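You operate a simulated robot arm through the tools that you are given. There is no shell and no other tool.

Carry out the task below with a simulated robot arm. There is one attempt and no reset: what you move stays moved.

Task
Tighten the motor flange crosswise: 1, then 3, then 2 and 4.
Fine: blue key, screws on their marks, key back; the flange reads 0.00.

The check looks at the end state, three seconds after you hand in, the way a careful person would. Anything else that was tipped, shoved, dropped, spilled or broken makes it a failure.

Robot
A 6-joint arm with a two-finger parallel gripper, fixed in place. Base frame: the origin is at the foot of the arm, x ahead of it, y to its left, z up; the work surface is at about z = 0. Lengths are in mm, angles in degrees, forces in N, time in s.
With the tool pointing down near the work surface it reaches from about 240 to 580 mm from the base axis. Its first joint turns from -166.0 to 166.0 degrees. Payload 1.5 kg.
The TCP is the grasp point between the finger pads, 30 mm short of the fingertips. In the tool frame z runs along the fingers and y along their closing line. The gripper opens to 80 mm. The fingers are 17 mm wide and 12 mm thick; the gripper's body (40 by 82 mm) begins 80 mm behind the TCP.
Orientation is that of the tool frame in the base frame, as [roll, pitch, yaw] about the fixed x, y, z axes, in that order (R = Rz(yaw) Ry(pitch) Rx(roll)). With the fingers straight down and closing along the base's y, the tool's x points along the base's -x, its y along +y and its z along -z.

Tools
- The arm moves only by the tool send_rows. Its argument "plan" is a list of rows, each a list of 3 entries, a list of its own where there are three numbers: the shift along the base's x, y, z in units of 100 mm (1.0 is 100 mm), then the turn, a rotation vector about the base's x, y, z in units of 180 degrees (1.0 is 180 degrees), then the finger opening in mm, from 0 to 80. In form: [[[x, y, z], [ax, ay, az], claw], ...]. A call has 1 to 20 rows; each row is the pose to reach, as a shift and turn from the pose commanded when the call began. A call with a number of a shift or a turn outside -1 to 1 is refused whole. Rows are played at 5 a second. More than 50 mm and 8.6 degrees between two rows, or a gripper value outside its range, and nothing of the call is played. A pose out of reach is approached as far as the arm can. The call stops where the force on the tool passes 40 N (or 10 N more than at its start, if that is more) or the arm is blocked; 0.2 s more then pass. The fingers move at their own pace (about 72 mm/s each) and stop on an object; they squeeze with about 24 N. The grip force told is the motor's: it shows also when the fingers shut on nothing. Time passes only in rows, and 0.2 s behind the last, so rows that repeat a pose let the fingers close. The reply holds the time, the measured pose of the TCP, the force on the tool along the base axes, the opening and the grip force, in the units named above and with some noise, with the torque about the TCP (base axes, N m) and any sound that the robot's microphone picked up, and new pictures: "views" is both (left out), scene, wrist or none.
- Cameras (640 x 400 px; columns grow to the right, rows downward): "scene" is fixed at [221.2, 502.1, 671.8]; the picture's right is [-0.87, -0.49, 0.00], its down [-0.31, 0.55, -0.78] and it looks along [0.38, -0.67, -0.63] (base axes); focal length 345 px, centre (320, 200). "wrist" rides on the gripper at [72, -6, -122] in the tool frame; the picture's right is [0.09, 1.00, 0.00], its down [-0.84, 0.08, -0.54] and it looks along [-0.54, 0.05, 0.84] (tool axes); focal length 238 px, centre (320, 200). There is no depth. A picture from a camera that has moved, and an enlarged one, comes with that camera's place and axes in the base frame and with its lens.
- enlarge(camera, box): a new picture of the part [left, top, right, bottom] of that camera's present view, enlarged. The clock stands still meanwhile.
- close_job(): hands the job in; it is judged then, once.

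Places have to be worked out from the pictures, the camera data and where the tool is seen. Open the gripper and draw the arm clear of the work before you hand the job in, unless the task says otherwise.

The tools are called after "Request:" as a command line: name --argument value ..., lists and objects as JSON in quotes. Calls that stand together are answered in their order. send_rows: Moves the arm, as the interface text tells. Its arguments: {"type":"object","properties":{"plan":{"type":"array","items":{"type":"array"}},"views":{"type":"string","enum":["both","scene","wrist","none"]}},"required":["plan"]} The other tools are called the same way: enlarge (camera, box) takes an enlarged picture of a part of a camera's view; close_job () hands the job in.

At the start:

```text
clock: 0.0
ee_pos: [387.0, 38.8, 318.0]
orientation: [-179.9, 0.0, -180.0]
ft_force: [0.0, -0.1, 0.2]
moment: [0.01, 0.0, 0.0]
grip_width: 79.9
gripper_force: 0.1
```

scene: 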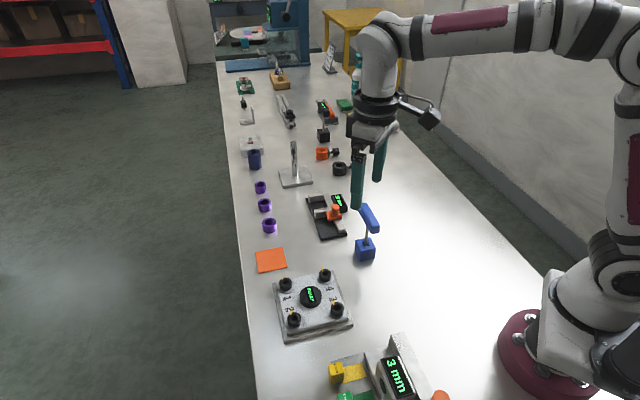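
wrist: 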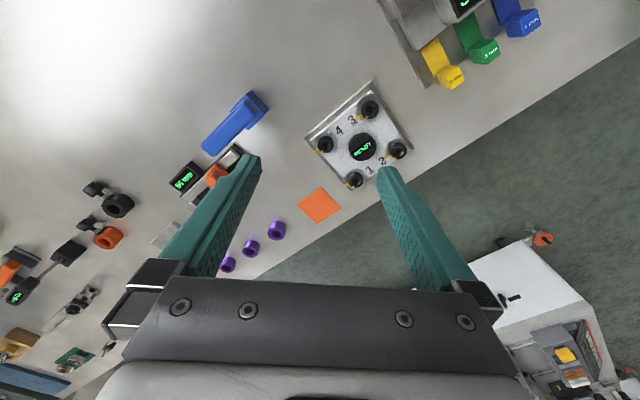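

I see a motor flange with four numbered screws, a blue handle tool standing in the middle, and a rack with coloured keys near the base. I'll enlarge the relevant parts before moving anything.

Request:
enlarge --camera "scene" --box '[260, 255, 370, 350]'

Request:
enlarge --camera "scene" --box '[300, 320, 480, 400]'

Request:
enlarge --camera "scene" --box '[290, 140, 410, 270]'

Request:
enlarge --camera "wrist" --box '[290, 70, 430, 210]'

Request:
enlarge --camera "wrist" --box '[370, 0, 570, 110]'

Request:
enlarge --camera "wrist" --box '[150, 80, 290, 210]'

```text
4.21 times, centred on (315, 302) of scene
camera zoom: at [221.2, 502.1, 671.8], right [-0.87, -0.49, 0.0], down [-0.31, 0.55, -0.78], along [0.38, -0.67, -0.63], focal length 1452 px, centre (341, -232)
```

zoom: 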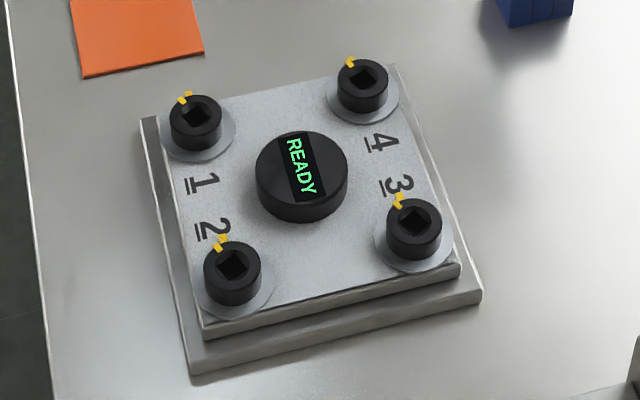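

```text
3.56 times, centred on (390, 360) of scene
camera zoom: at [221.2, 502.1, 671.8], right [-0.87, -0.49, 0.0], down [-0.31, 0.55, -0.78], along [0.38, -0.67, -0.63], focal length 1226 px, centre (71, -369)
```

zoom: 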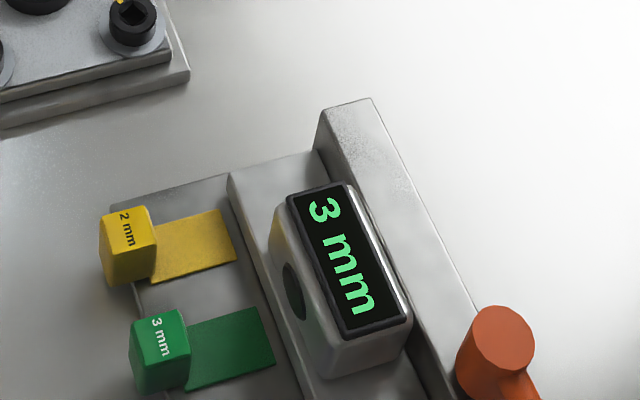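

```text
3.08 times, centred on (350, 205) of scene
camera zoom: at [221.2, 502.1, 671.8], right [-0.87, -0.49, 0.0], down [-0.31, 0.55, -0.78], along [0.38, -0.67, -0.63], focal length 1061 px, centre (228, 185)
```

zoom: 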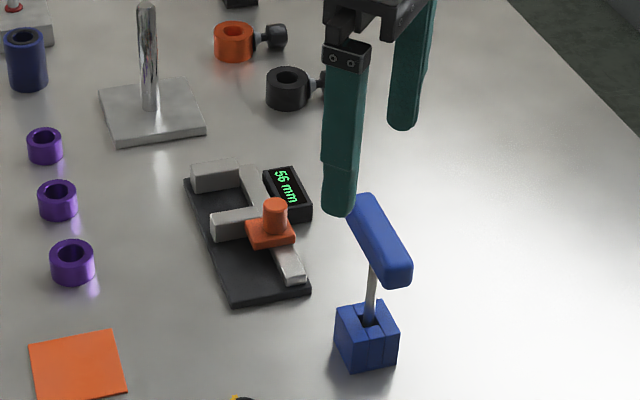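

```text
2.86 times, centred on (360, 140) of wrist
camera zoom: at [315.4, 32.4, 440.5], right [-0.09, 1.0, 0.0], down [0.84, 0.08, 0.54], along [0.54, 0.05, -0.84], focal length 681 px, centre (206, 371)
```

zoom: 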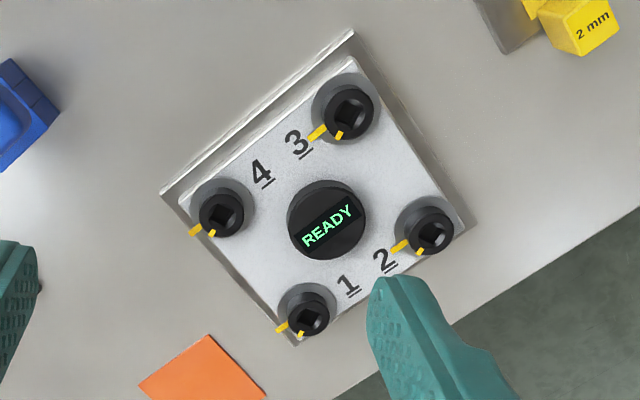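

```text
3.20 times, centred on (470, 55) of wrist
camera zoom: at [315.4, 32.4, 440.5], right [-0.09, 1.0, 0.0], down [0.84, 0.08, 0.54], along [0.54, 0.05, -0.84], focal length 763 px, centre (-160, 664)
```

zoom: 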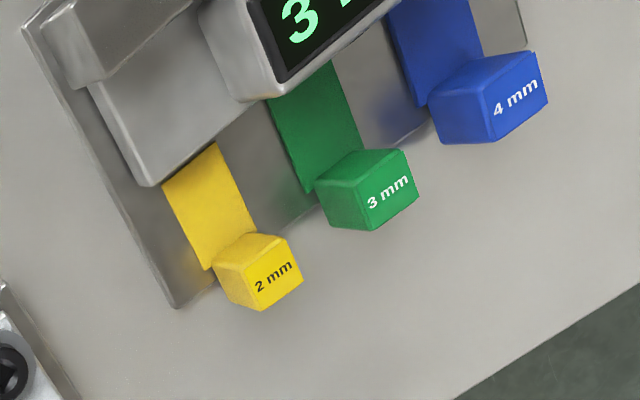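

```text
3.08 times, centred on (220, 145) of wrist
camera zoom: at [315.4, 32.4, 440.5], right [-0.09, 1.0, 0.0], down [0.84, 0.08, 0.54], along [0.54, 0.05, -0.84], focal length 733 px, centre (628, 369)
```

zoom: 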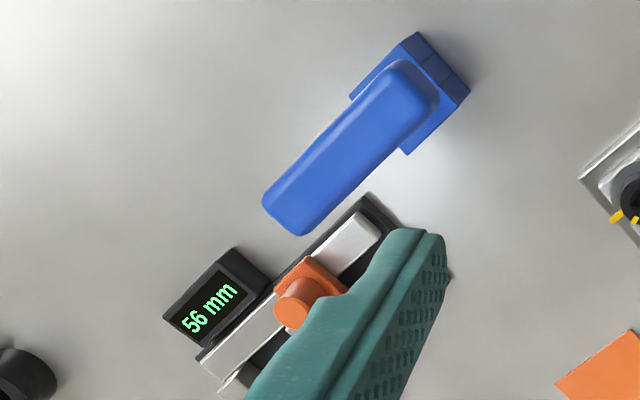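

The flange is around (460, 122) and the blue key stands in its blue block around (408, -62). I'll lower the camera toward the flange, staying well above everything, to read the marks on the screws.

Request:
send_rows --plan '[[[0.03, 0.15, -0.34], [0, 0, 0], 80], [[0.06, 0.31, -0.68], [0, 0, 0], 80], [[0.1, 0.46, -1.0], [0, 0, 0], 80], [[0.13, 0.62, -1.0], [0, 0, 0], 80], [[0.16, 0.77, -1.0], [0, 0, 0], 80], [[0.16, 0.77, -1.0], [0, 0, 0], 80]]' --views "both"

```text
clock: 1.4
ee_pos: [404.7, 116.2, 218.6]
orientation: [180.0, 0.0, 179.9]
ft_force: [0.3, -1.1, 0.2]
moment: [0.0, 0.0, 0.01]
grip_width: 80.2
gripper_force: 0.1
camera wrist: at [331.7, 110.1, 340.0], right [-0.09, 1.0, 0.0], down [0.84, 0.08, 0.54], along [0.54, 0.05, -0.84], focal length 238 px, centre (320, 200)
```

scene: 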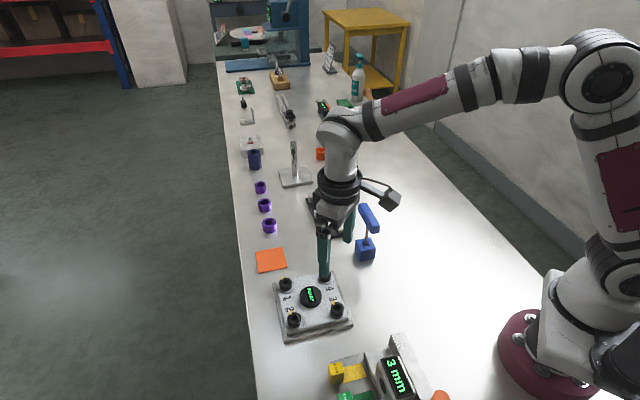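
wrist: 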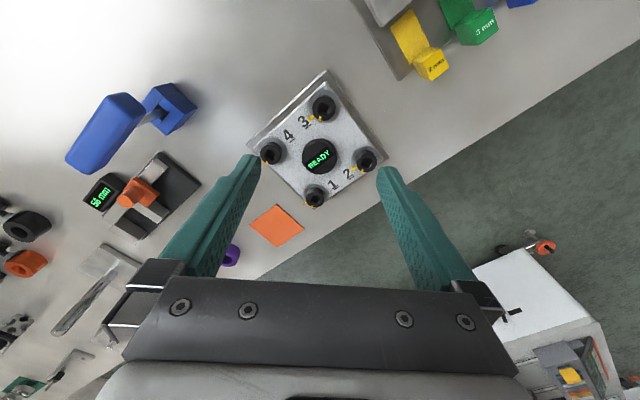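

The flange's hub top is about z=30 at (458, 121). I'm enlarging to read the screw marks and the key's form.

Request:
enlarge --camera "wrist" --box '[240, 65, 400, 215]'

Request:
enlarge --camera "wrist" --box '[50, 70, 210, 250]'

Request:
enlarge --camera "scene" --box '[335, 190, 400, 270]'

Request:
enlarge --camera "scene" --box '[270, 270, 360, 345]'

```text
2.67 times, centred on (320, 140) of wrist
camera zoom: at [331.7, 110.1, 340.0], right [-0.09, 1.0, 0.0], down [0.84, 0.08, 0.54], along [0.54, 0.05, -0.84], focal length 636 px, centre (320, 360)
```

zoom: 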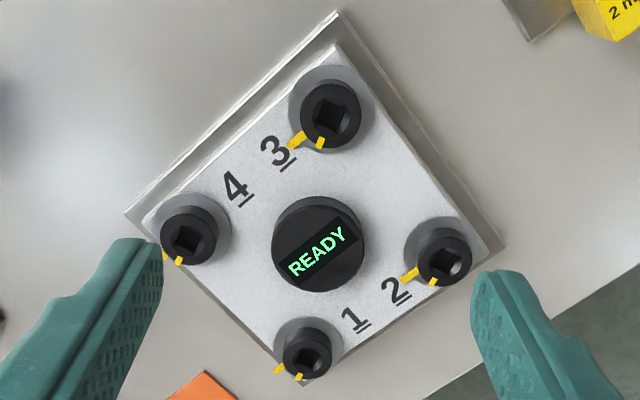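

```text
2.22 times, centred on (130, 160) of wrist
camera zoom: at [331.7, 110.1, 340.0], right [-0.09, 1.0, 0.0], down [0.84, 0.08, 0.54], along [0.54, 0.05, -0.84], focal length 530 px, centre (742, 289)
```

zoom: 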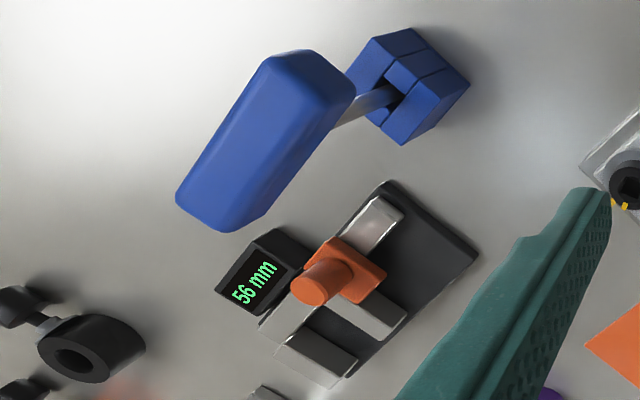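

```text
5.00 times, centred on (368, 230) of scene
camera zoom: at [221.2, 502.1, 671.8], right [-0.87, -0.49, 0.0], down [-0.31, 0.55, -0.78], along [0.38, -0.67, -0.63], focal length 1724 px, centre (82, 50)
```

zoom: 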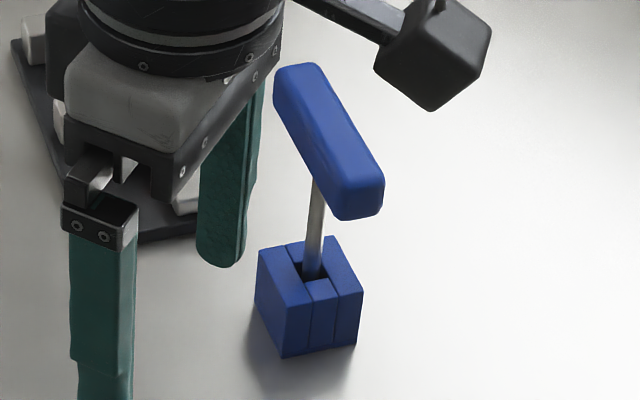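

```text
5.33 times, centred on (315, 308) of scene
camera zoom: at [221.2, 502.1, 671.8], right [-0.87, -0.49, 0.0], down [-0.31, 0.55, -0.78], along [0.38, -0.67, -0.63], focal length 1839 px, centre (347, -373)
```

zoom: 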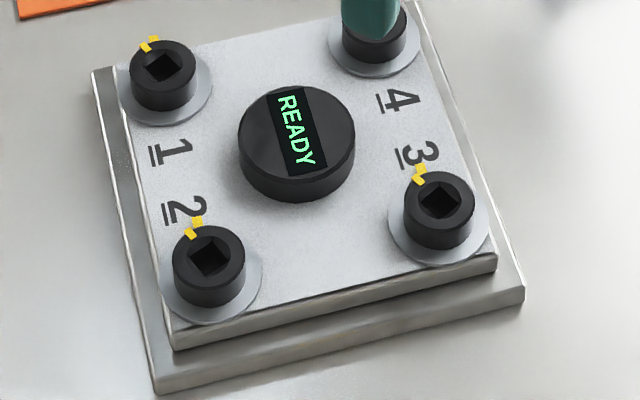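

The key is a T-handle standing at about (415, -75), bar along the (1,-1) diagonal, top near z=130. I'll zoom strongly onto each screw to see which mark is fixed and which turns.

Request:
enlarge --camera "wrist" --box '[298, 180, 330, 212]'

Request:
enlarge --camera "wrist" --box '[348, 142, 384, 178]'

Request:
enlarge --camera "wrist" --box '[304, 88, 344, 128]'

Request:
enlarge --camera "scene" --box '[274, 270, 304, 296]'

Request:
enlarge --camera "scene" --box '[278, 300, 308, 330]'

Request:
enlarge --camera "scene" --box '[322, 290, 352, 320]'

```text
12.50 times, centred on (314, 196) of wrist
camera zoom: at [331.7, 110.1, 340.0], right [-0.09, 1.0, 0.0], down [0.84, 0.08, 0.54], along [0.54, 0.05, -0.84], focal length 2979 px, centre (395, 250)
```

zoom: 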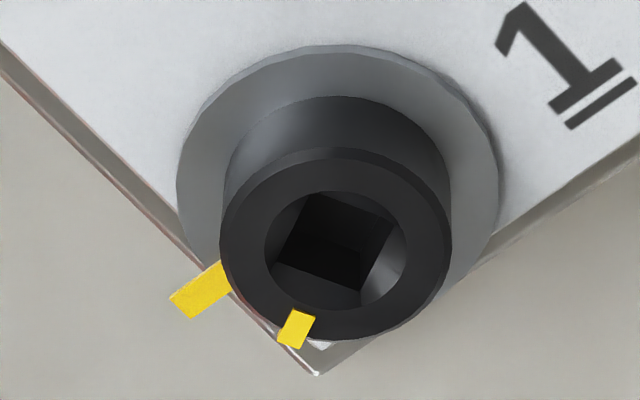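

```text
11.11 times, centred on (366, 160) of wrist
camera zoom: at [331.7, 110.1, 340.0], right [-0.09, 1.0, 0.0], down [0.84, 0.08, 0.54], along [0.54, 0.05, -0.84], focal length 2648 px, centre (-191, 644)
```

zoom: 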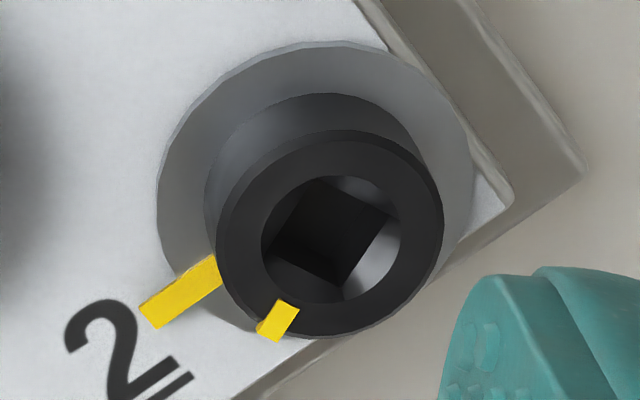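

```text
10.00 times, centred on (324, 108) of wrist
camera zoom: at [331.7, 110.1, 340.0], right [-0.09, 1.0, 0.0], down [0.84, 0.08, 0.54], along [0.54, 0.05, -0.84], focal length 2384 px, centre (280, 1120)
```

zoom: 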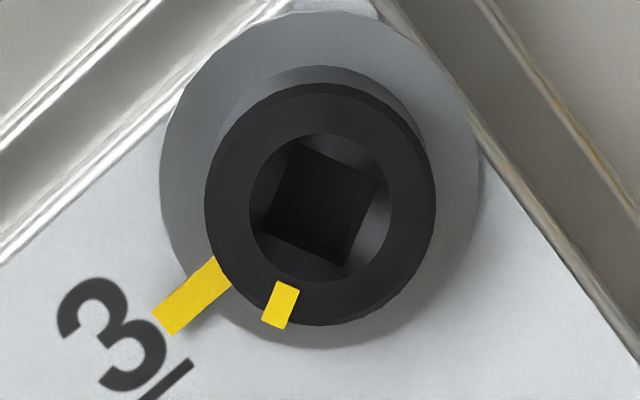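

```text
15.38 times, centred on (289, 283) of scene
camera zoom: at [221.2, 502.1, 671.8], right [-0.87, -0.49, 0.0], down [-0.31, 0.55, -0.78], along [0.38, -0.67, -0.63], focal length 5304 px, centre (797, -1077)
```

zoom: 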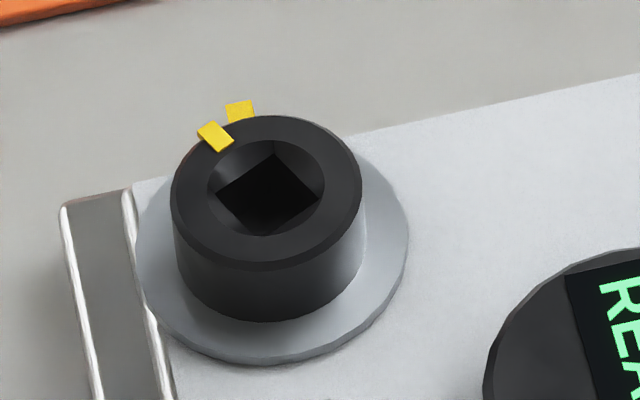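

```text
13.33 times, centred on (293, 315) of scene
camera zoom: at [221.2, 502.1, 671.8], right [-0.87, -0.49, 0.0], down [-0.31, 0.55, -0.78], along [0.38, -0.67, -0.63], focal length 4597 px, centre (680, -1333)
```

zoom: 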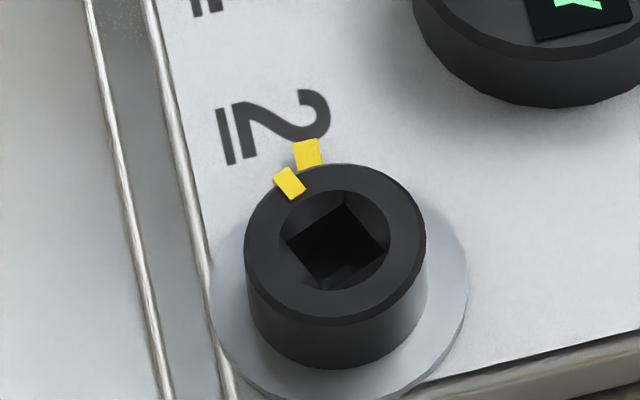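

```text
13.33 times, centred on (337, 305) of scene
camera zoom: at [221.2, 502.1, 671.8], right [-0.87, -0.49, 0.0], down [-0.31, 0.55, -0.78], along [0.38, -0.67, -0.63], focal length 4597 px, centre (93, -1200)
```

zoom: 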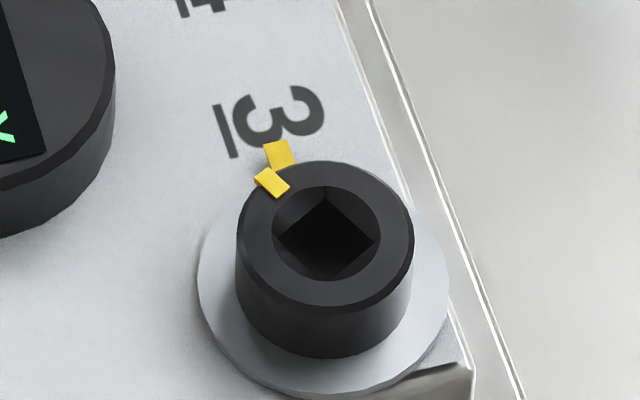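

Each screw has a fixed mark on the plate (about -43° in base axes) and a mark on the cap about 26° counter-clockwise of it, so each needs roughly a quarter-minus clockwise turn with a square key. I go toward the key now at safe height, turning the gripper -45° so that it closes across the bar.

Request:
send_rows --plan '[[[0.01, -0.16, 0], [0, 0, -0.042], 80], [[0.02, -0.32, 0], [0, 0, -0.084], 80], [[0.03, -0.48, 0], [0, 0, -0.126], 80], [[0.04, -0.64, 0], [0, 0, -0.168], 80], [[0.05, -0.8, 0], [0, 0, -0.21], 80], [[0.05, -0.95, 0], [0, 0, -0.25], 80], [[0.05, -0.95, 0], [0, 0, -0.25], 80]]' --views "both"

```text
clock: 3.0
ee_pos: [408.8, 19.4, 219.1]
orientation: [179.9, 0.1, 134.9]
ft_force: [-0.2, 0.0, 0.5]
moment: [0.01, 0.03, 0.01]
grip_width: 80.0
gripper_force: 0.0
camera wrist: at [352.7, 66.7, 340.2], right [0.64, 0.77, 0.0], down [0.65, -0.54, 0.54], along [0.42, -0.35, -0.84], focal length 238 px, centre (320, 200)
```

scene: 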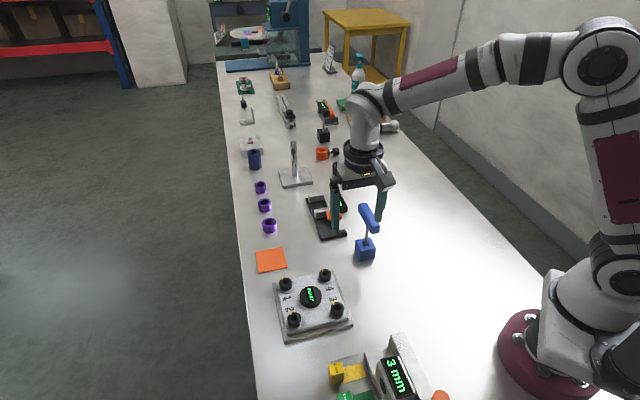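
wrist: 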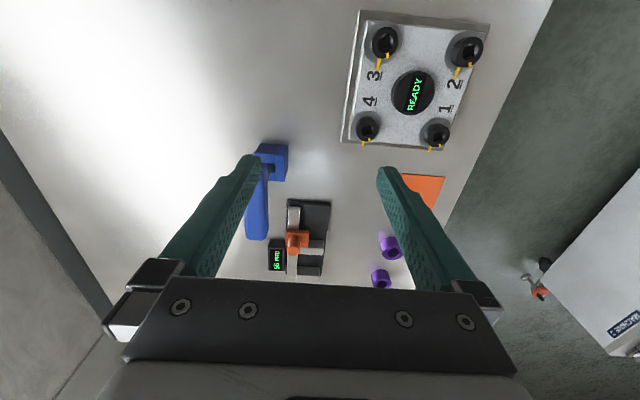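

From this angle the bar lies straight along the tool's x, as intended. I'll zoom on the flange and the key from here to refine numbers.

Request:
enlarge --camera "wrist" --box '[335, 0, 495, 160]'

Request:
enlarge --camera "wrist" --box '[230, 130, 340, 280]'

Request:
enlarge --camera "scene" --box '[340, 190, 400, 270]'

```text
2.50 times, centred on (415, 80) of wrist
camera zoom: at [352.7, 66.7, 340.2], right [0.64, 0.77, 0.0], down [0.65, -0.54, 0.54], along [0.42, -0.35, -0.84], focal length 596 px, centre (82, 500)
```

zoom: 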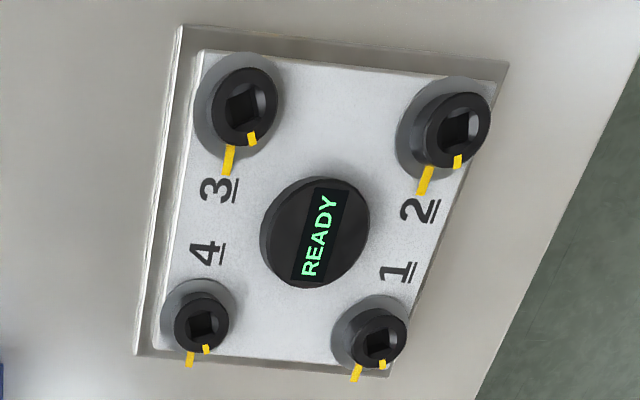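

```text
2.67 times, centred on (285, 205) of wrist
camera zoom: at [352.7, 66.7, 340.2], right [0.64, 0.77, 0.0], down [0.65, -0.54, 0.54], along [0.42, -0.35, -0.84], focal length 636 px, centre (413, 187)
```

zoom: 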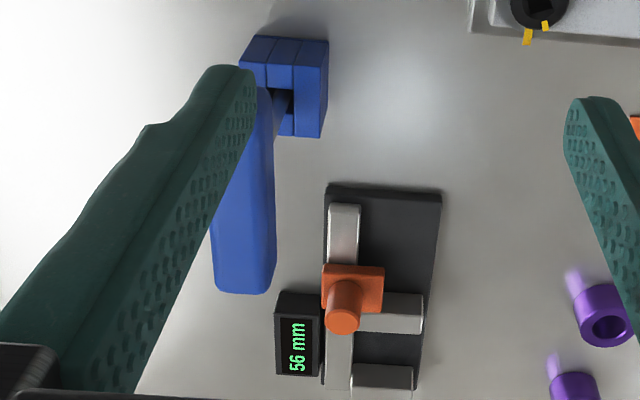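

```text
5.00 times, centred on (370, 230) of scene
camera zoom: at [221.2, 502.1, 671.8], right [-0.87, -0.49, 0.0], down [-0.31, 0.55, -0.78], along [0.38, -0.67, -0.63], focal length 1724 px, centre (70, 50)
```

zoom: 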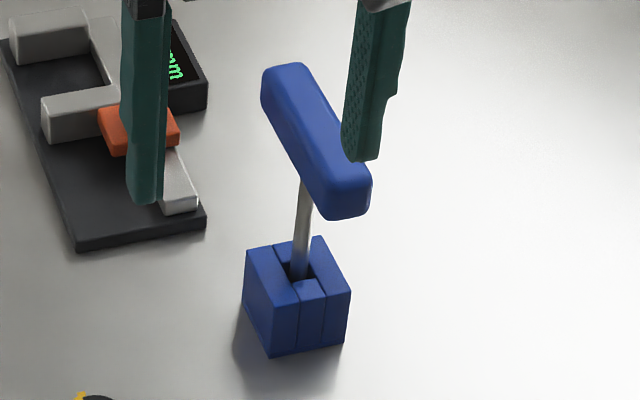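

I continue to right above the key's handle at the same height, where I can align the fingers with the bar.

Request:
send_rows --plan '[[[0.02, -0.32, 0], [0, 0, 0], 80], [[0.05, -0.64, 0], [0, 0, 0], 80], [[0.07, -0.95, 0], [0, 0, 0], 80], [[0.07, -0.95, 0], [0, 0, 0], 80]]' --views "both"

```text
clock: 4.0
ee_pos: [413.7, -76.2, 218.4]
orientation: [180.0, 0.1, 135.0]
ft_force: [0.6, -0.3, 0.0]
moment: [-0.01, -0.01, -0.01]
grip_width: 80.0
gripper_force: 0.1
camera wrist: at [358.8, -29.7, 340.0], right [0.64, 0.77, 0.0], down [0.65, -0.54, 0.54], along [0.42, -0.35, -0.84], focal length 238 px, centre (320, 200)
```

scene: 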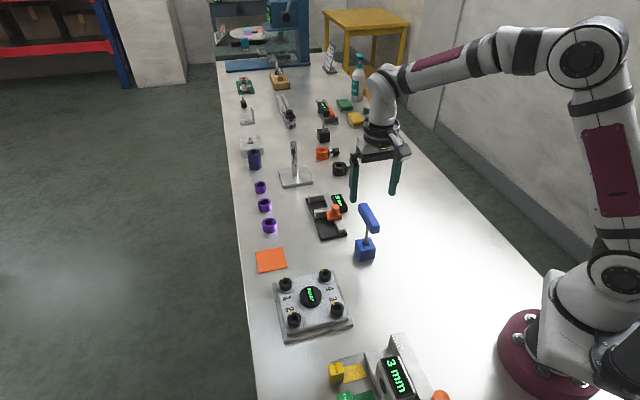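
wrist: 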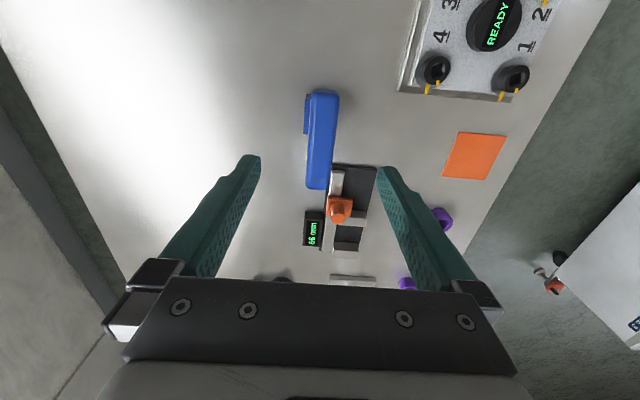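

Request:
enlarge --camera "wrist" --box '[280, 75, 370, 205]'

Request:
enlarge --camera "scene" --box '[335, 140, 415, 270]'

```text
3.08 times, centred on (325, 140) of wrist
camera zoom: at [358.8, -29.7, 340.0], right [0.64, 0.77, 0.0], down [0.65, -0.54, 0.54], along [0.42, -0.35, -0.84], focal length 733 px, centre (305, 385)
```

zoom: 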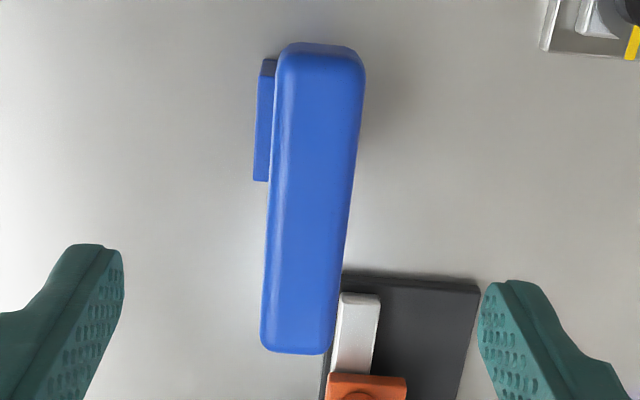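

```text
3.08 times, centred on (375, 205) of scene
camera zoom: at [221.2, 502.1, 671.8], right [-0.87, -0.49, 0.0], down [-0.31, 0.55, -0.78], along [0.38, -0.67, -0.63], focal length 1061 px, centre (151, 185)
```

zoom: 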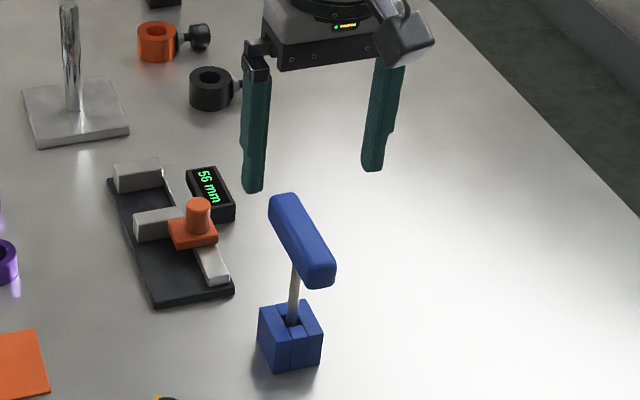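

The bar's centre is about (416.5, -77), top near z=133, aligned within half a degree of the gripper. I descend with the fingers open around the bar to about z=124.

Request:
send_rows --plan '[[[0.02, -0.01, -0.25], [0, 0, 0], 80], [[0.02, -0.01, -0.5], [0, 0, 0], 80], [[0.02, -0.01, -0.75], [0, 0, 0], 80], [[0.02, -0.01, -0.94], [0, 0, 0], 80], [[0.02, -0.01, -0.94], [0, 0, 0], 80]]' --views "both"

```text
clock: 5.2
ee_pos: [416.4, -74.5, 124.3]
orientation: [180.0, 0.1, 135.0]
ft_force: [0.0, 0.1, -0.3]
moment: [0.05, -0.03, -0.02]
grip_width: 80.4
gripper_force: 0.0
camera wrist: at [360.8, -28.2, 246.7], right [0.64, 0.77, 0.0], down [0.65, -0.54, 0.54], along [0.42, -0.35, -0.84], focal length 238 px, centre (320, 200)
```

scene: 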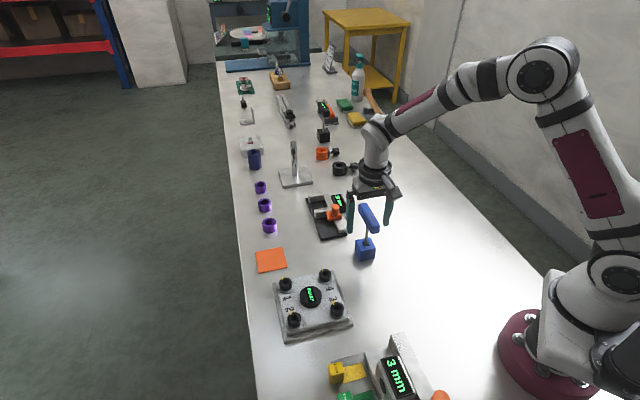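
wrist: 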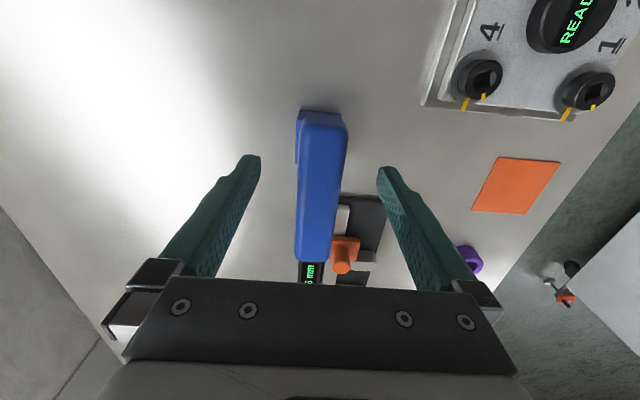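

Request:
enlarge --camera "wrist" --box '[240, 100, 400, 280]'

Request:
enlarge --camera "scene" --box '[335, 170, 405, 270]'

```text
2.22 times, centred on (320, 190) of wrist
camera zoom: at [360.8, -28.2, 246.7], right [0.64, 0.77, 0.0], down [0.65, -0.54, 0.54], along [0.42, -0.35, -0.84], focal length 530 px, centre (320, 222)
```

zoom: 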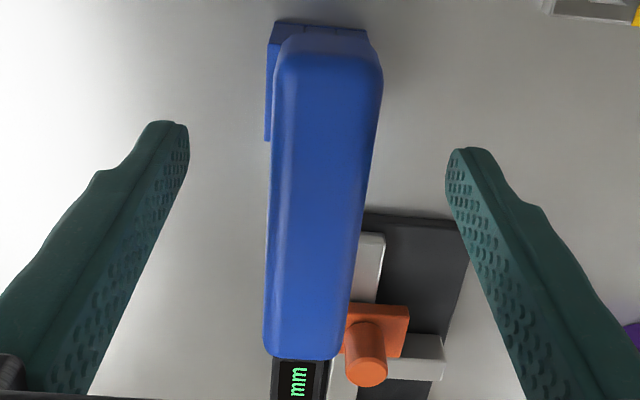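

```text
4.00 times, centred on (370, 220) of scene
camera zoom: at [221.2, 502.1, 671.8], right [-0.87, -0.49, 0.0], down [-0.31, 0.55, -0.78], along [0.38, -0.67, -0.63], focal length 1379 px, centre (120, 120)
```

zoom: 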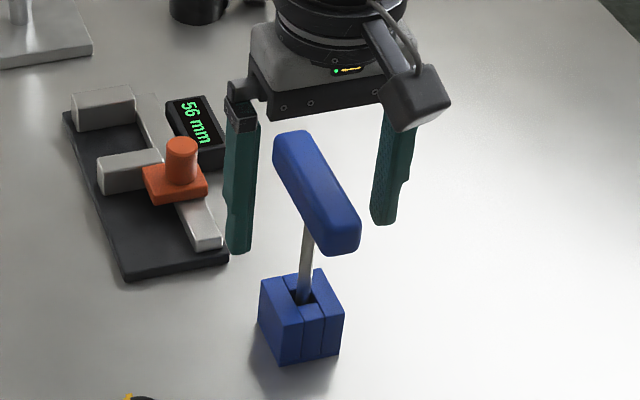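

The shaft joins the bar at its middle, at about (418, -78). I nudge the grasp point onto it and close the fingers on the bar.

Request:
send_rows --plan '[[[0.02, -0.035, -0.01], [0, 0, 0], 80], [[0.02, -0.035, -0.01], [0, 0, 0], 80], [[0.02, -0.035, -0.01], [0, 0, 0], 50], [[0.02, -0.035, -0.01], [0, 0, 0], 30], [[0.02, -0.035, -0.01], [0, 0, 0], 15], [[0.02, -0.035, -0.01], [0, 0, 0], 10], [[0.02, -0.035, -0.01], [0, 0, 0], 10], [[0.02, -0.035, -0.01], [0, 0, 0], 10]]' --views "both"

```text
clock: 7.0
ee_pos: [417.9, -77.1, 124.0]
orientation: [179.9, 0.0, 135.0]
ft_force: [0.0, 0.3, 0.3]
moment: [0.0, -0.03, -0.02]
grip_width: 23.6
gripper_force: 24.2
camera wrist: at [363.1, -31.8, 245.8], right [0.64, 0.77, 0.0], down [0.65, -0.54, 0.54], along [0.42, -0.35, -0.84], focal length 238 px, centre (320, 200)
```

scene: 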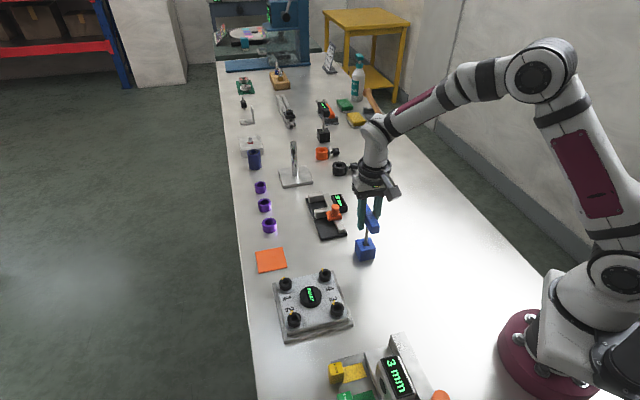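
wrist: 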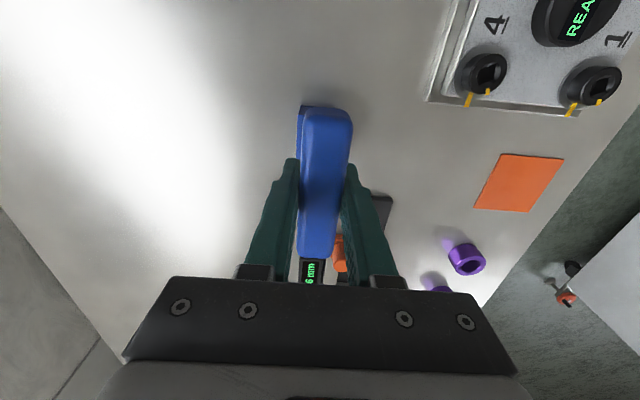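

The bar is held (23.6 mm, 24 N) with no side load on the tool. I check the grip close up before lifting.

Request:
enlarge --camera "scene" --box '[335, 180, 405, 270]'

Request:
enlarge --camera "wrist" --box '[240, 90, 400, 270]'

```text
4.44 times, centred on (370, 225) of scene
camera zoom: at [221.2, 502.1, 671.8], right [-0.87, -0.49, 0.0], down [-0.31, 0.55, -0.78], along [0.38, -0.67, -0.63], focal length 1532 px, centre (98, 89)
```

zoom: 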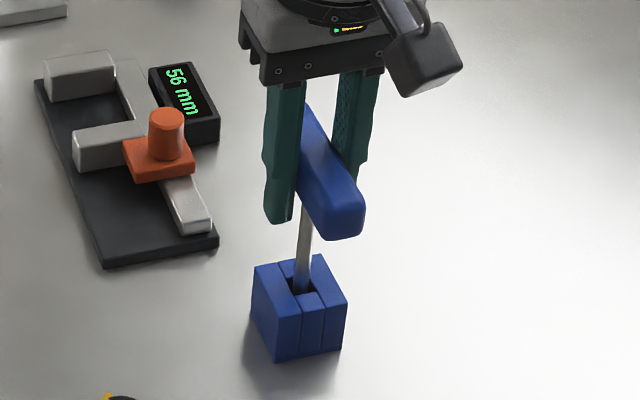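

```text
2.22 times, centred on (320, 180) of wrist
camera zoom: at [363.1, -31.8, 245.8], right [0.64, 0.77, 0.0], down [0.65, -0.54, 0.54], along [0.42, -0.35, -0.84], focal length 530 px, centre (320, 244)
```

zoom: 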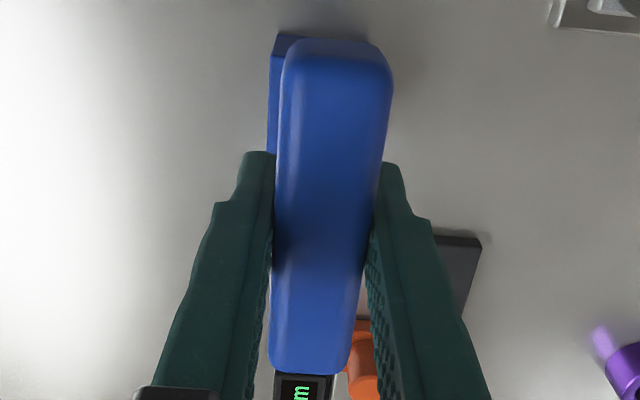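

Grip looks central on the bar with the shaft between the fingers. I lift slowly straight up and watch that the block stays put.

Request:
send_rows --plan '[[[0, 0, 0.08], [0, 0, 0], 10], [[0, 0, 0.16], [0, 0, 0], 10], [[0, 0, 0.24], [0, 0, 0], 10], [[0, 0, 0.34], [0, 0, 0], 10], [[0, 0, 0.46], [0, 0, 0], 10], [[0, 0, 0.6], [0, 0, 0], 10], [[0, 0, 0.75], [0, 0, 0], 10], [[0, 0, 0.75], [0, 0, 0], 10]]' --views "both"

Request:
enlarge --camera "scene" --box '[335, 150, 415, 270]'

```text
clock: 8.8
ee_pos: [419.0, -78.7, 198.4]
orientation: [-179.9, 0.1, 135.0]
ft_force: [0.2, 0.0, -0.9]
moment: [-0.01, -0.01, 0.0]
grip_width: 23.6
gripper_force: 23.9
camera wrist: at [363.9, -33.1, 320.7], right [0.64, 0.77, 0.0], down [0.65, -0.54, 0.54], along [0.42, -0.35, -0.84], focal length 238 px, centre (320, 200)
```

scene: 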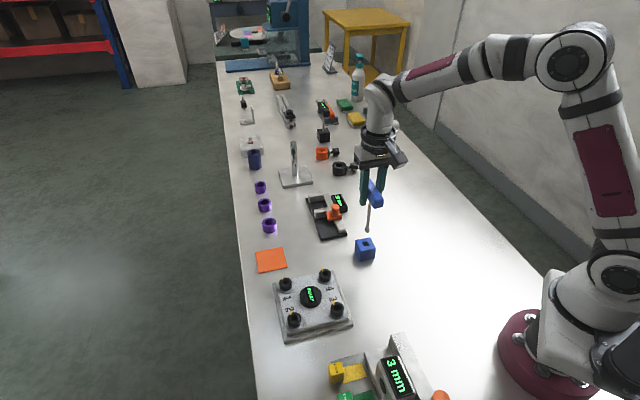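
wrist: 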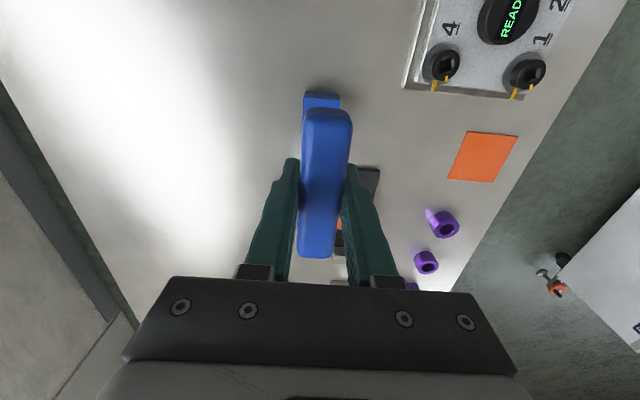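

```text
3.33 times, centred on (375, 210) of scene
camera zoom: at [221.2, 502.1, 671.8], right [-0.87, -0.49, 0.0], down [-0.31, 0.55, -0.78], along [0.38, -0.67, -0.63], focal length 1149 px, centre (137, 167)
```

zoom: 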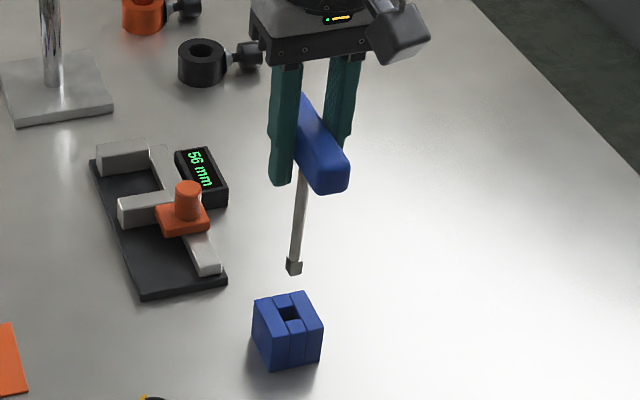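

The key is free; the block stayed. I zoom on the bit and on the now empty block to learn its socket orientation and depth.

Request:
enlarge --camera "scene" --box '[355, 185, 385, 237]'

Request:
enlarge --camera "scene" --box '[350, 230, 380, 265]'

Request:
enlarge --camera "wrist" --box '[280, 80, 370, 270]'

Request:
enlarge --camera "wrist" --box '[400, 0, 580, 105]'

```text
7.69 times, centred on (370, 211) of scene
camera zoom: at [221.2, 502.1, 671.8], right [-0.87, -0.49, 0.0], down [-0.31, 0.55, -0.78], along [0.38, -0.67, -0.63], focal length 2652 px, centre (-65, 115)
```

zoom: 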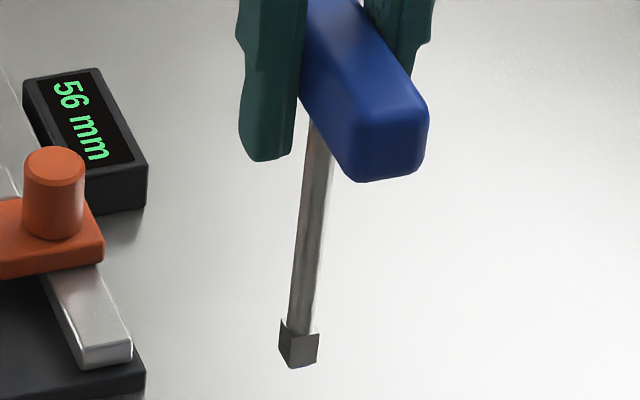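

```text
11.43 times, centred on (365, 248) of scene
camera zoom: at [221.2, 502.1, 671.8], right [-0.87, -0.49, 0.0], down [-0.31, 0.55, -0.78], along [0.38, -0.67, -0.63], focal length 3940 px, centre (-194, -343)
```

zoom: 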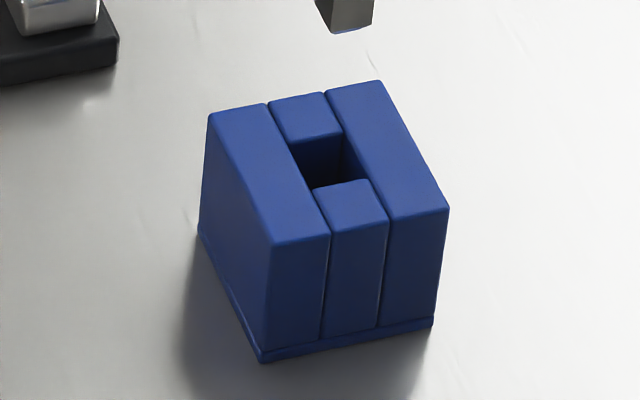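

```text
2.11 times, centred on (325, 175) of wrist
camera zoom: at [363.9, -33.1, 320.7], right [0.64, 0.77, 0.0], down [0.65, -0.54, 0.54], along [0.42, -0.35, -0.84], focal length 502 px, centre (310, 253)
```

zoom: 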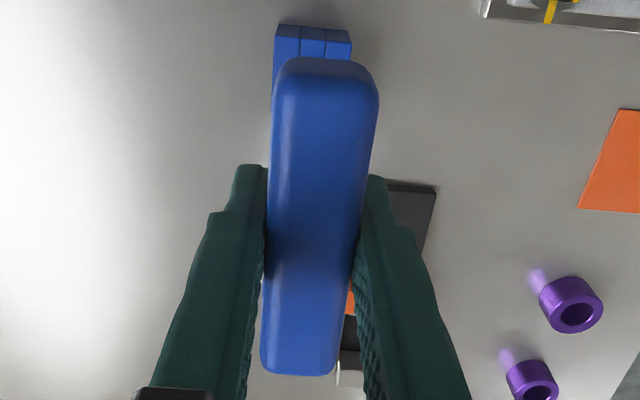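

```text
3.56 times, centred on (490, 52) of wrist
camera zoom: at [363.9, -33.1, 320.7], right [0.64, 0.77, 0.0], down [0.65, -0.54, 0.54], along [0.42, -0.35, -0.84], focal length 848 px, centre (-284, 724)
```

zoom: 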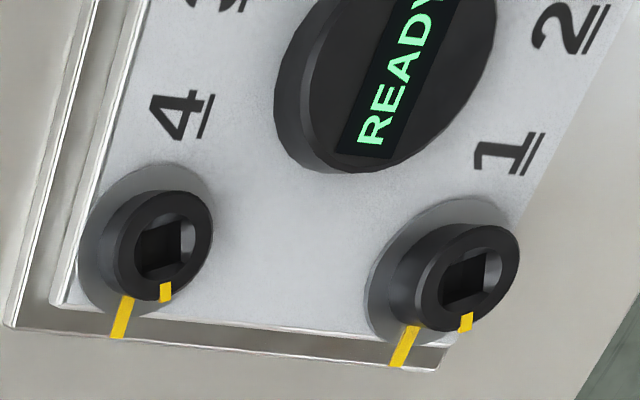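

The bit is square (about 10 mm), flats parallel to the bar, and its tip lies about 122 mm below the grasp point. Screw 1 is at about (527, 121) with its cap top at z≈35; I carry the key there at this height, turning it +29° on the way to match the socket.

Request:
send_rows --plan '[[[0.08, 0.16, 0], [0, 0, 0.02], 10], [[0.16, 0.32, 0], [0, 0, 0.04], 10], [[0.24, 0.48, 0], [0, 0, 0.06], 10], [[0.32, 0.64, 0], [0, 0, 0.08], 10], [[0.4, 0.8, 0], [0, 0, 0.1], 10], [[0.46, 0.9, 0], [0, 0, 0.12], 10], [[0.53, 1.0, 0], [0, 0, 0.14], 10], [[0.53, 1.0, 0], [0, 0, 0.161], 10], [[0.53, 1.0, 0], [0, 0, 0.161], 10]]' --views "none"

```text
clock: 10.8
ee_pos: [471.6, 22.0, 197.3]
orientation: [180.0, 0.2, 164.0]
ft_force: [-0.5, 0.3, -1.1]
moment: [-0.01, -0.02, 0.01]
grip_width: 23.7
gripper_force: 23.7
```

The key is held steadily at the new yaw. I continue to hover over screw 1.

Request:
send_rows --plan '[[[0.09, 0.17, 0], [0, 0, 0], 10], [[0.18, 0.34, 0], [0, 0, 0], 10], [[0.27, 0.51, 0], [0, 0, 0], 10], [[0.36, 0.68, 0], [0, 0, 0], 10], [[0.45, 0.84, 0], [0, 0, 0], 10], [[0.54, 0.99, 0], [0, 0, 0], 10], [[0.54, 0.99, 0], [0, 0, 0], 10], [[0.54, 0.99, 0], [0, 0, 0], 10]]' --views "both"

Request:
enlarge --camera "scene" --box '[260, 205, 340, 310]'

Request:
enlarge --camera "scene" --box '[270, 250, 305, 300]'

Request:
enlarge --camera "wrist" --box '[240, 70, 400, 270]'

```text
clock: 12.6
ee_pos: [525.5, 120.4, 198.8]
orientation: [180.0, 0.1, 163.9]
ft_force: [-1.0, -0.3, -1.6]
moment: [0.0, -0.02, 0.02]
grip_width: 23.7
gripper_force: 24.3
camera wrist: at [455.2, 135.1, 320.0], right [0.19, 0.98, 0.0], down [0.83, -0.16, 0.54], along [0.53, -0.1, -0.84], focal length 238 px, centre (320, 200)
```

scene: 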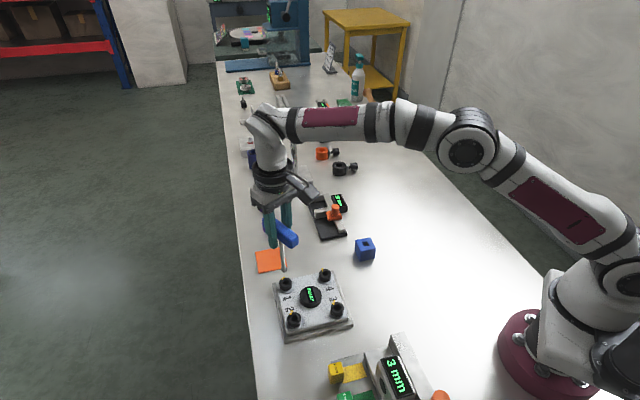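
wrist: 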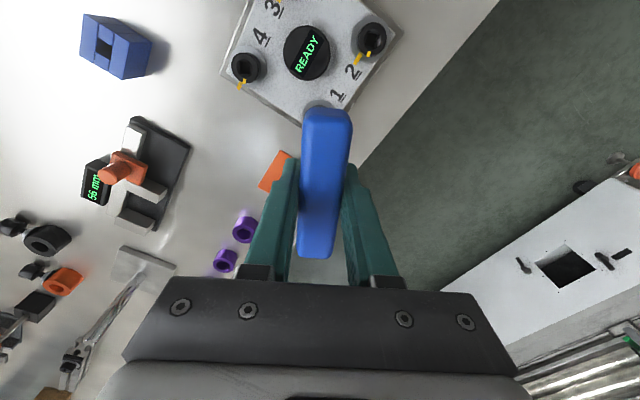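

```text
3.81 times, centred on (300, 258) of scene
camera zoom: at [221.2, 502.1, 671.8], right [-0.87, -0.49, 0.0], down [-0.31, 0.55, -0.78], along [0.38, -0.67, -0.63], focal length 1313 px, centre (396, -19)
```

zoom: 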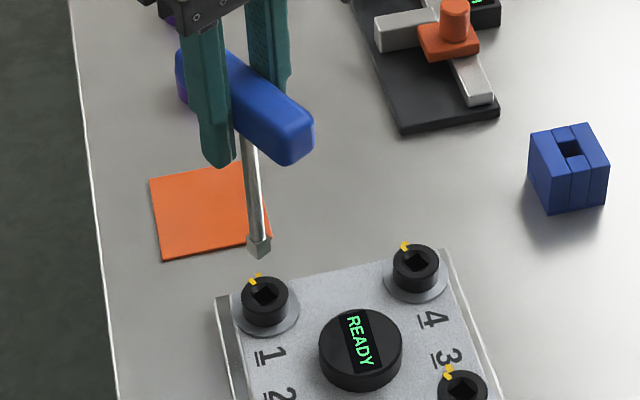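

```text
8.00 times, centred on (288, 275) of scene
camera zoom: at [221.2, 502.1, 671.8], right [-0.87, -0.49, 0.0], down [-0.31, 0.55, -0.78], along [0.38, -0.67, -0.63], focal length 2758 px, centre (580, -400)
```

zoom: 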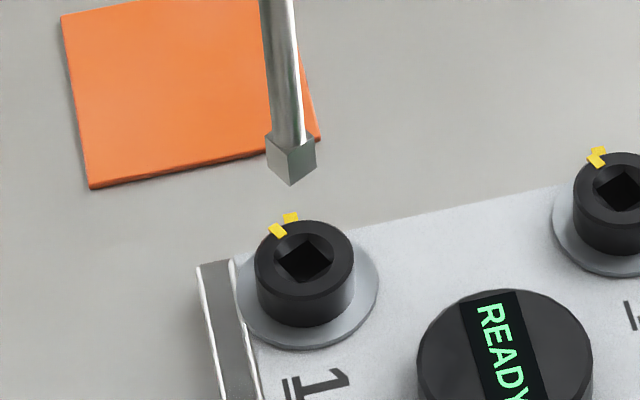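

```text
2.00 times, centred on (320, 170) of wrist
camera zoom: at [455.2, 135.1, 320.0], right [0.19, 0.98, 0.0], down [0.83, -0.16, 0.54], along [0.53, -0.1, -0.84], focal length 477 px, centre (320, 260)
```

zoom: 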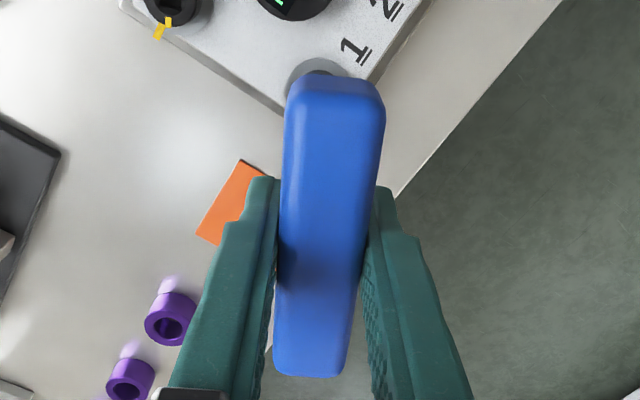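

The bit's orientation matches the socket diamond and its tip is within about 1.5 mm of the socket's axis. I lower 36 mm to just over the cap and check before entering.

Request:
send_rows --plan '[[[-0.005, -0.005, -0.12], [0, 0, 0], 10], [[-0.005, -0.005, -0.24], [0, 0, 0], 10], [[-0.005, -0.005, -0.36], [0, 0, 0], 10], [[-0.005, -0.005, -0.36], [0, 0, 0], 10], [[-0.005, -0.005, -0.36], [0, 0, 0], 10]]' --views "scene"

Request:
enlarge --camera "scene" --box '[272, 260, 306, 300]'

```text
clock: 13.8
ee_pos: [525.0, 121.0, 162.1]
orientation: [180.0, -0.1, 164.0]
ft_force: [-0.2, 0.3, -1.5]
moment: [0.03, 0.02, -0.01]
grip_width: 23.6
gripper_force: 23.4
```

scene: 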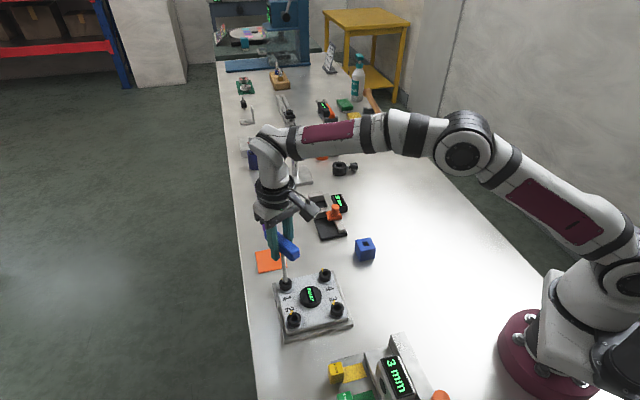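

```text
10.00 times, centred on (289, 280) of scene
camera zoom: at [221.2, 502.1, 671.8], right [-0.87, -0.49, 0.0], down [-0.31, 0.55, -0.78], along [0.38, -0.67, -0.63], focal length 3448 px, centre (630, -600)
```

zoom: 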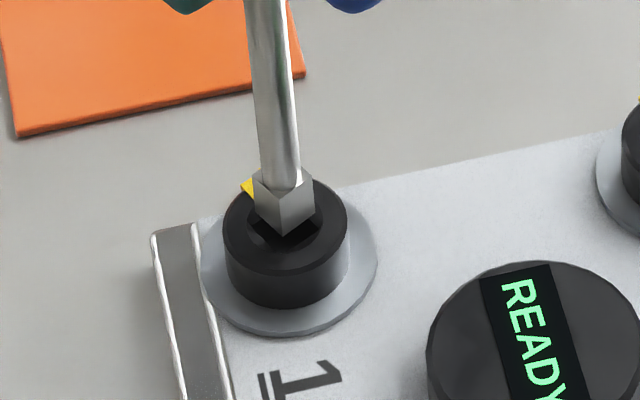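

The bit sits just above the socket, centred within about half a millimetre. I lower it gently 8 mm and read the force.

Request:
send_rows --plan '[[[0, 0, -0.03], [0, 0, 0], 10], [[0, 0, -0.055], [0, 0, 0], 10], [[0, 0, -0.08], [0, 0, 0], 10], [[0, 0, -0.08], [0, 0, 0], 10]]' --views "scene"

Request:
enlarge --camera "scene" --box '[272, 260, 306, 300]'

```text
clock: 14.8
ee_pos: [526.2, 118.6, 154.7]
orientation: [-179.9, -0.1, 163.9]
ft_force: [-0.7, 0.0, -0.3]
moment: [0.01, 0.01, 0.02]
grip_width: 23.6
gripper_force: 24.0
```

scene: 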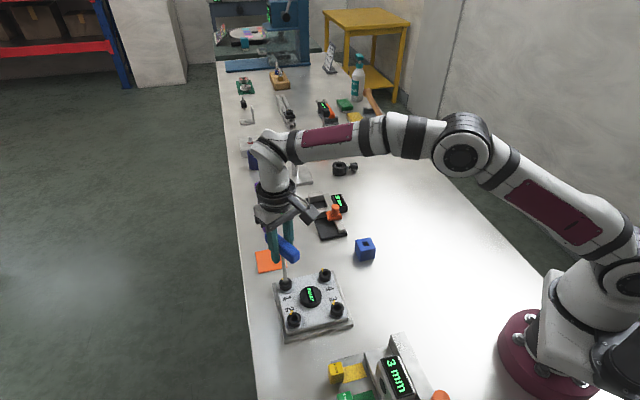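

```text
10.00 times, centred on (289, 280) of scene
camera zoom: at [221.2, 502.1, 671.8], right [-0.87, -0.49, 0.0], down [-0.31, 0.55, -0.78], along [0.38, -0.67, -0.63], focal length 3448 px, centre (630, -600)
```

zoom: 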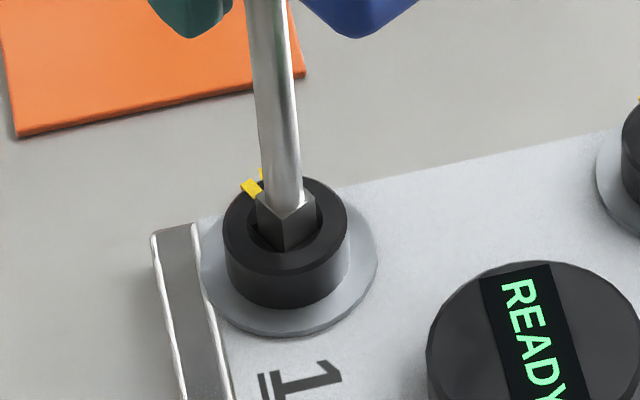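

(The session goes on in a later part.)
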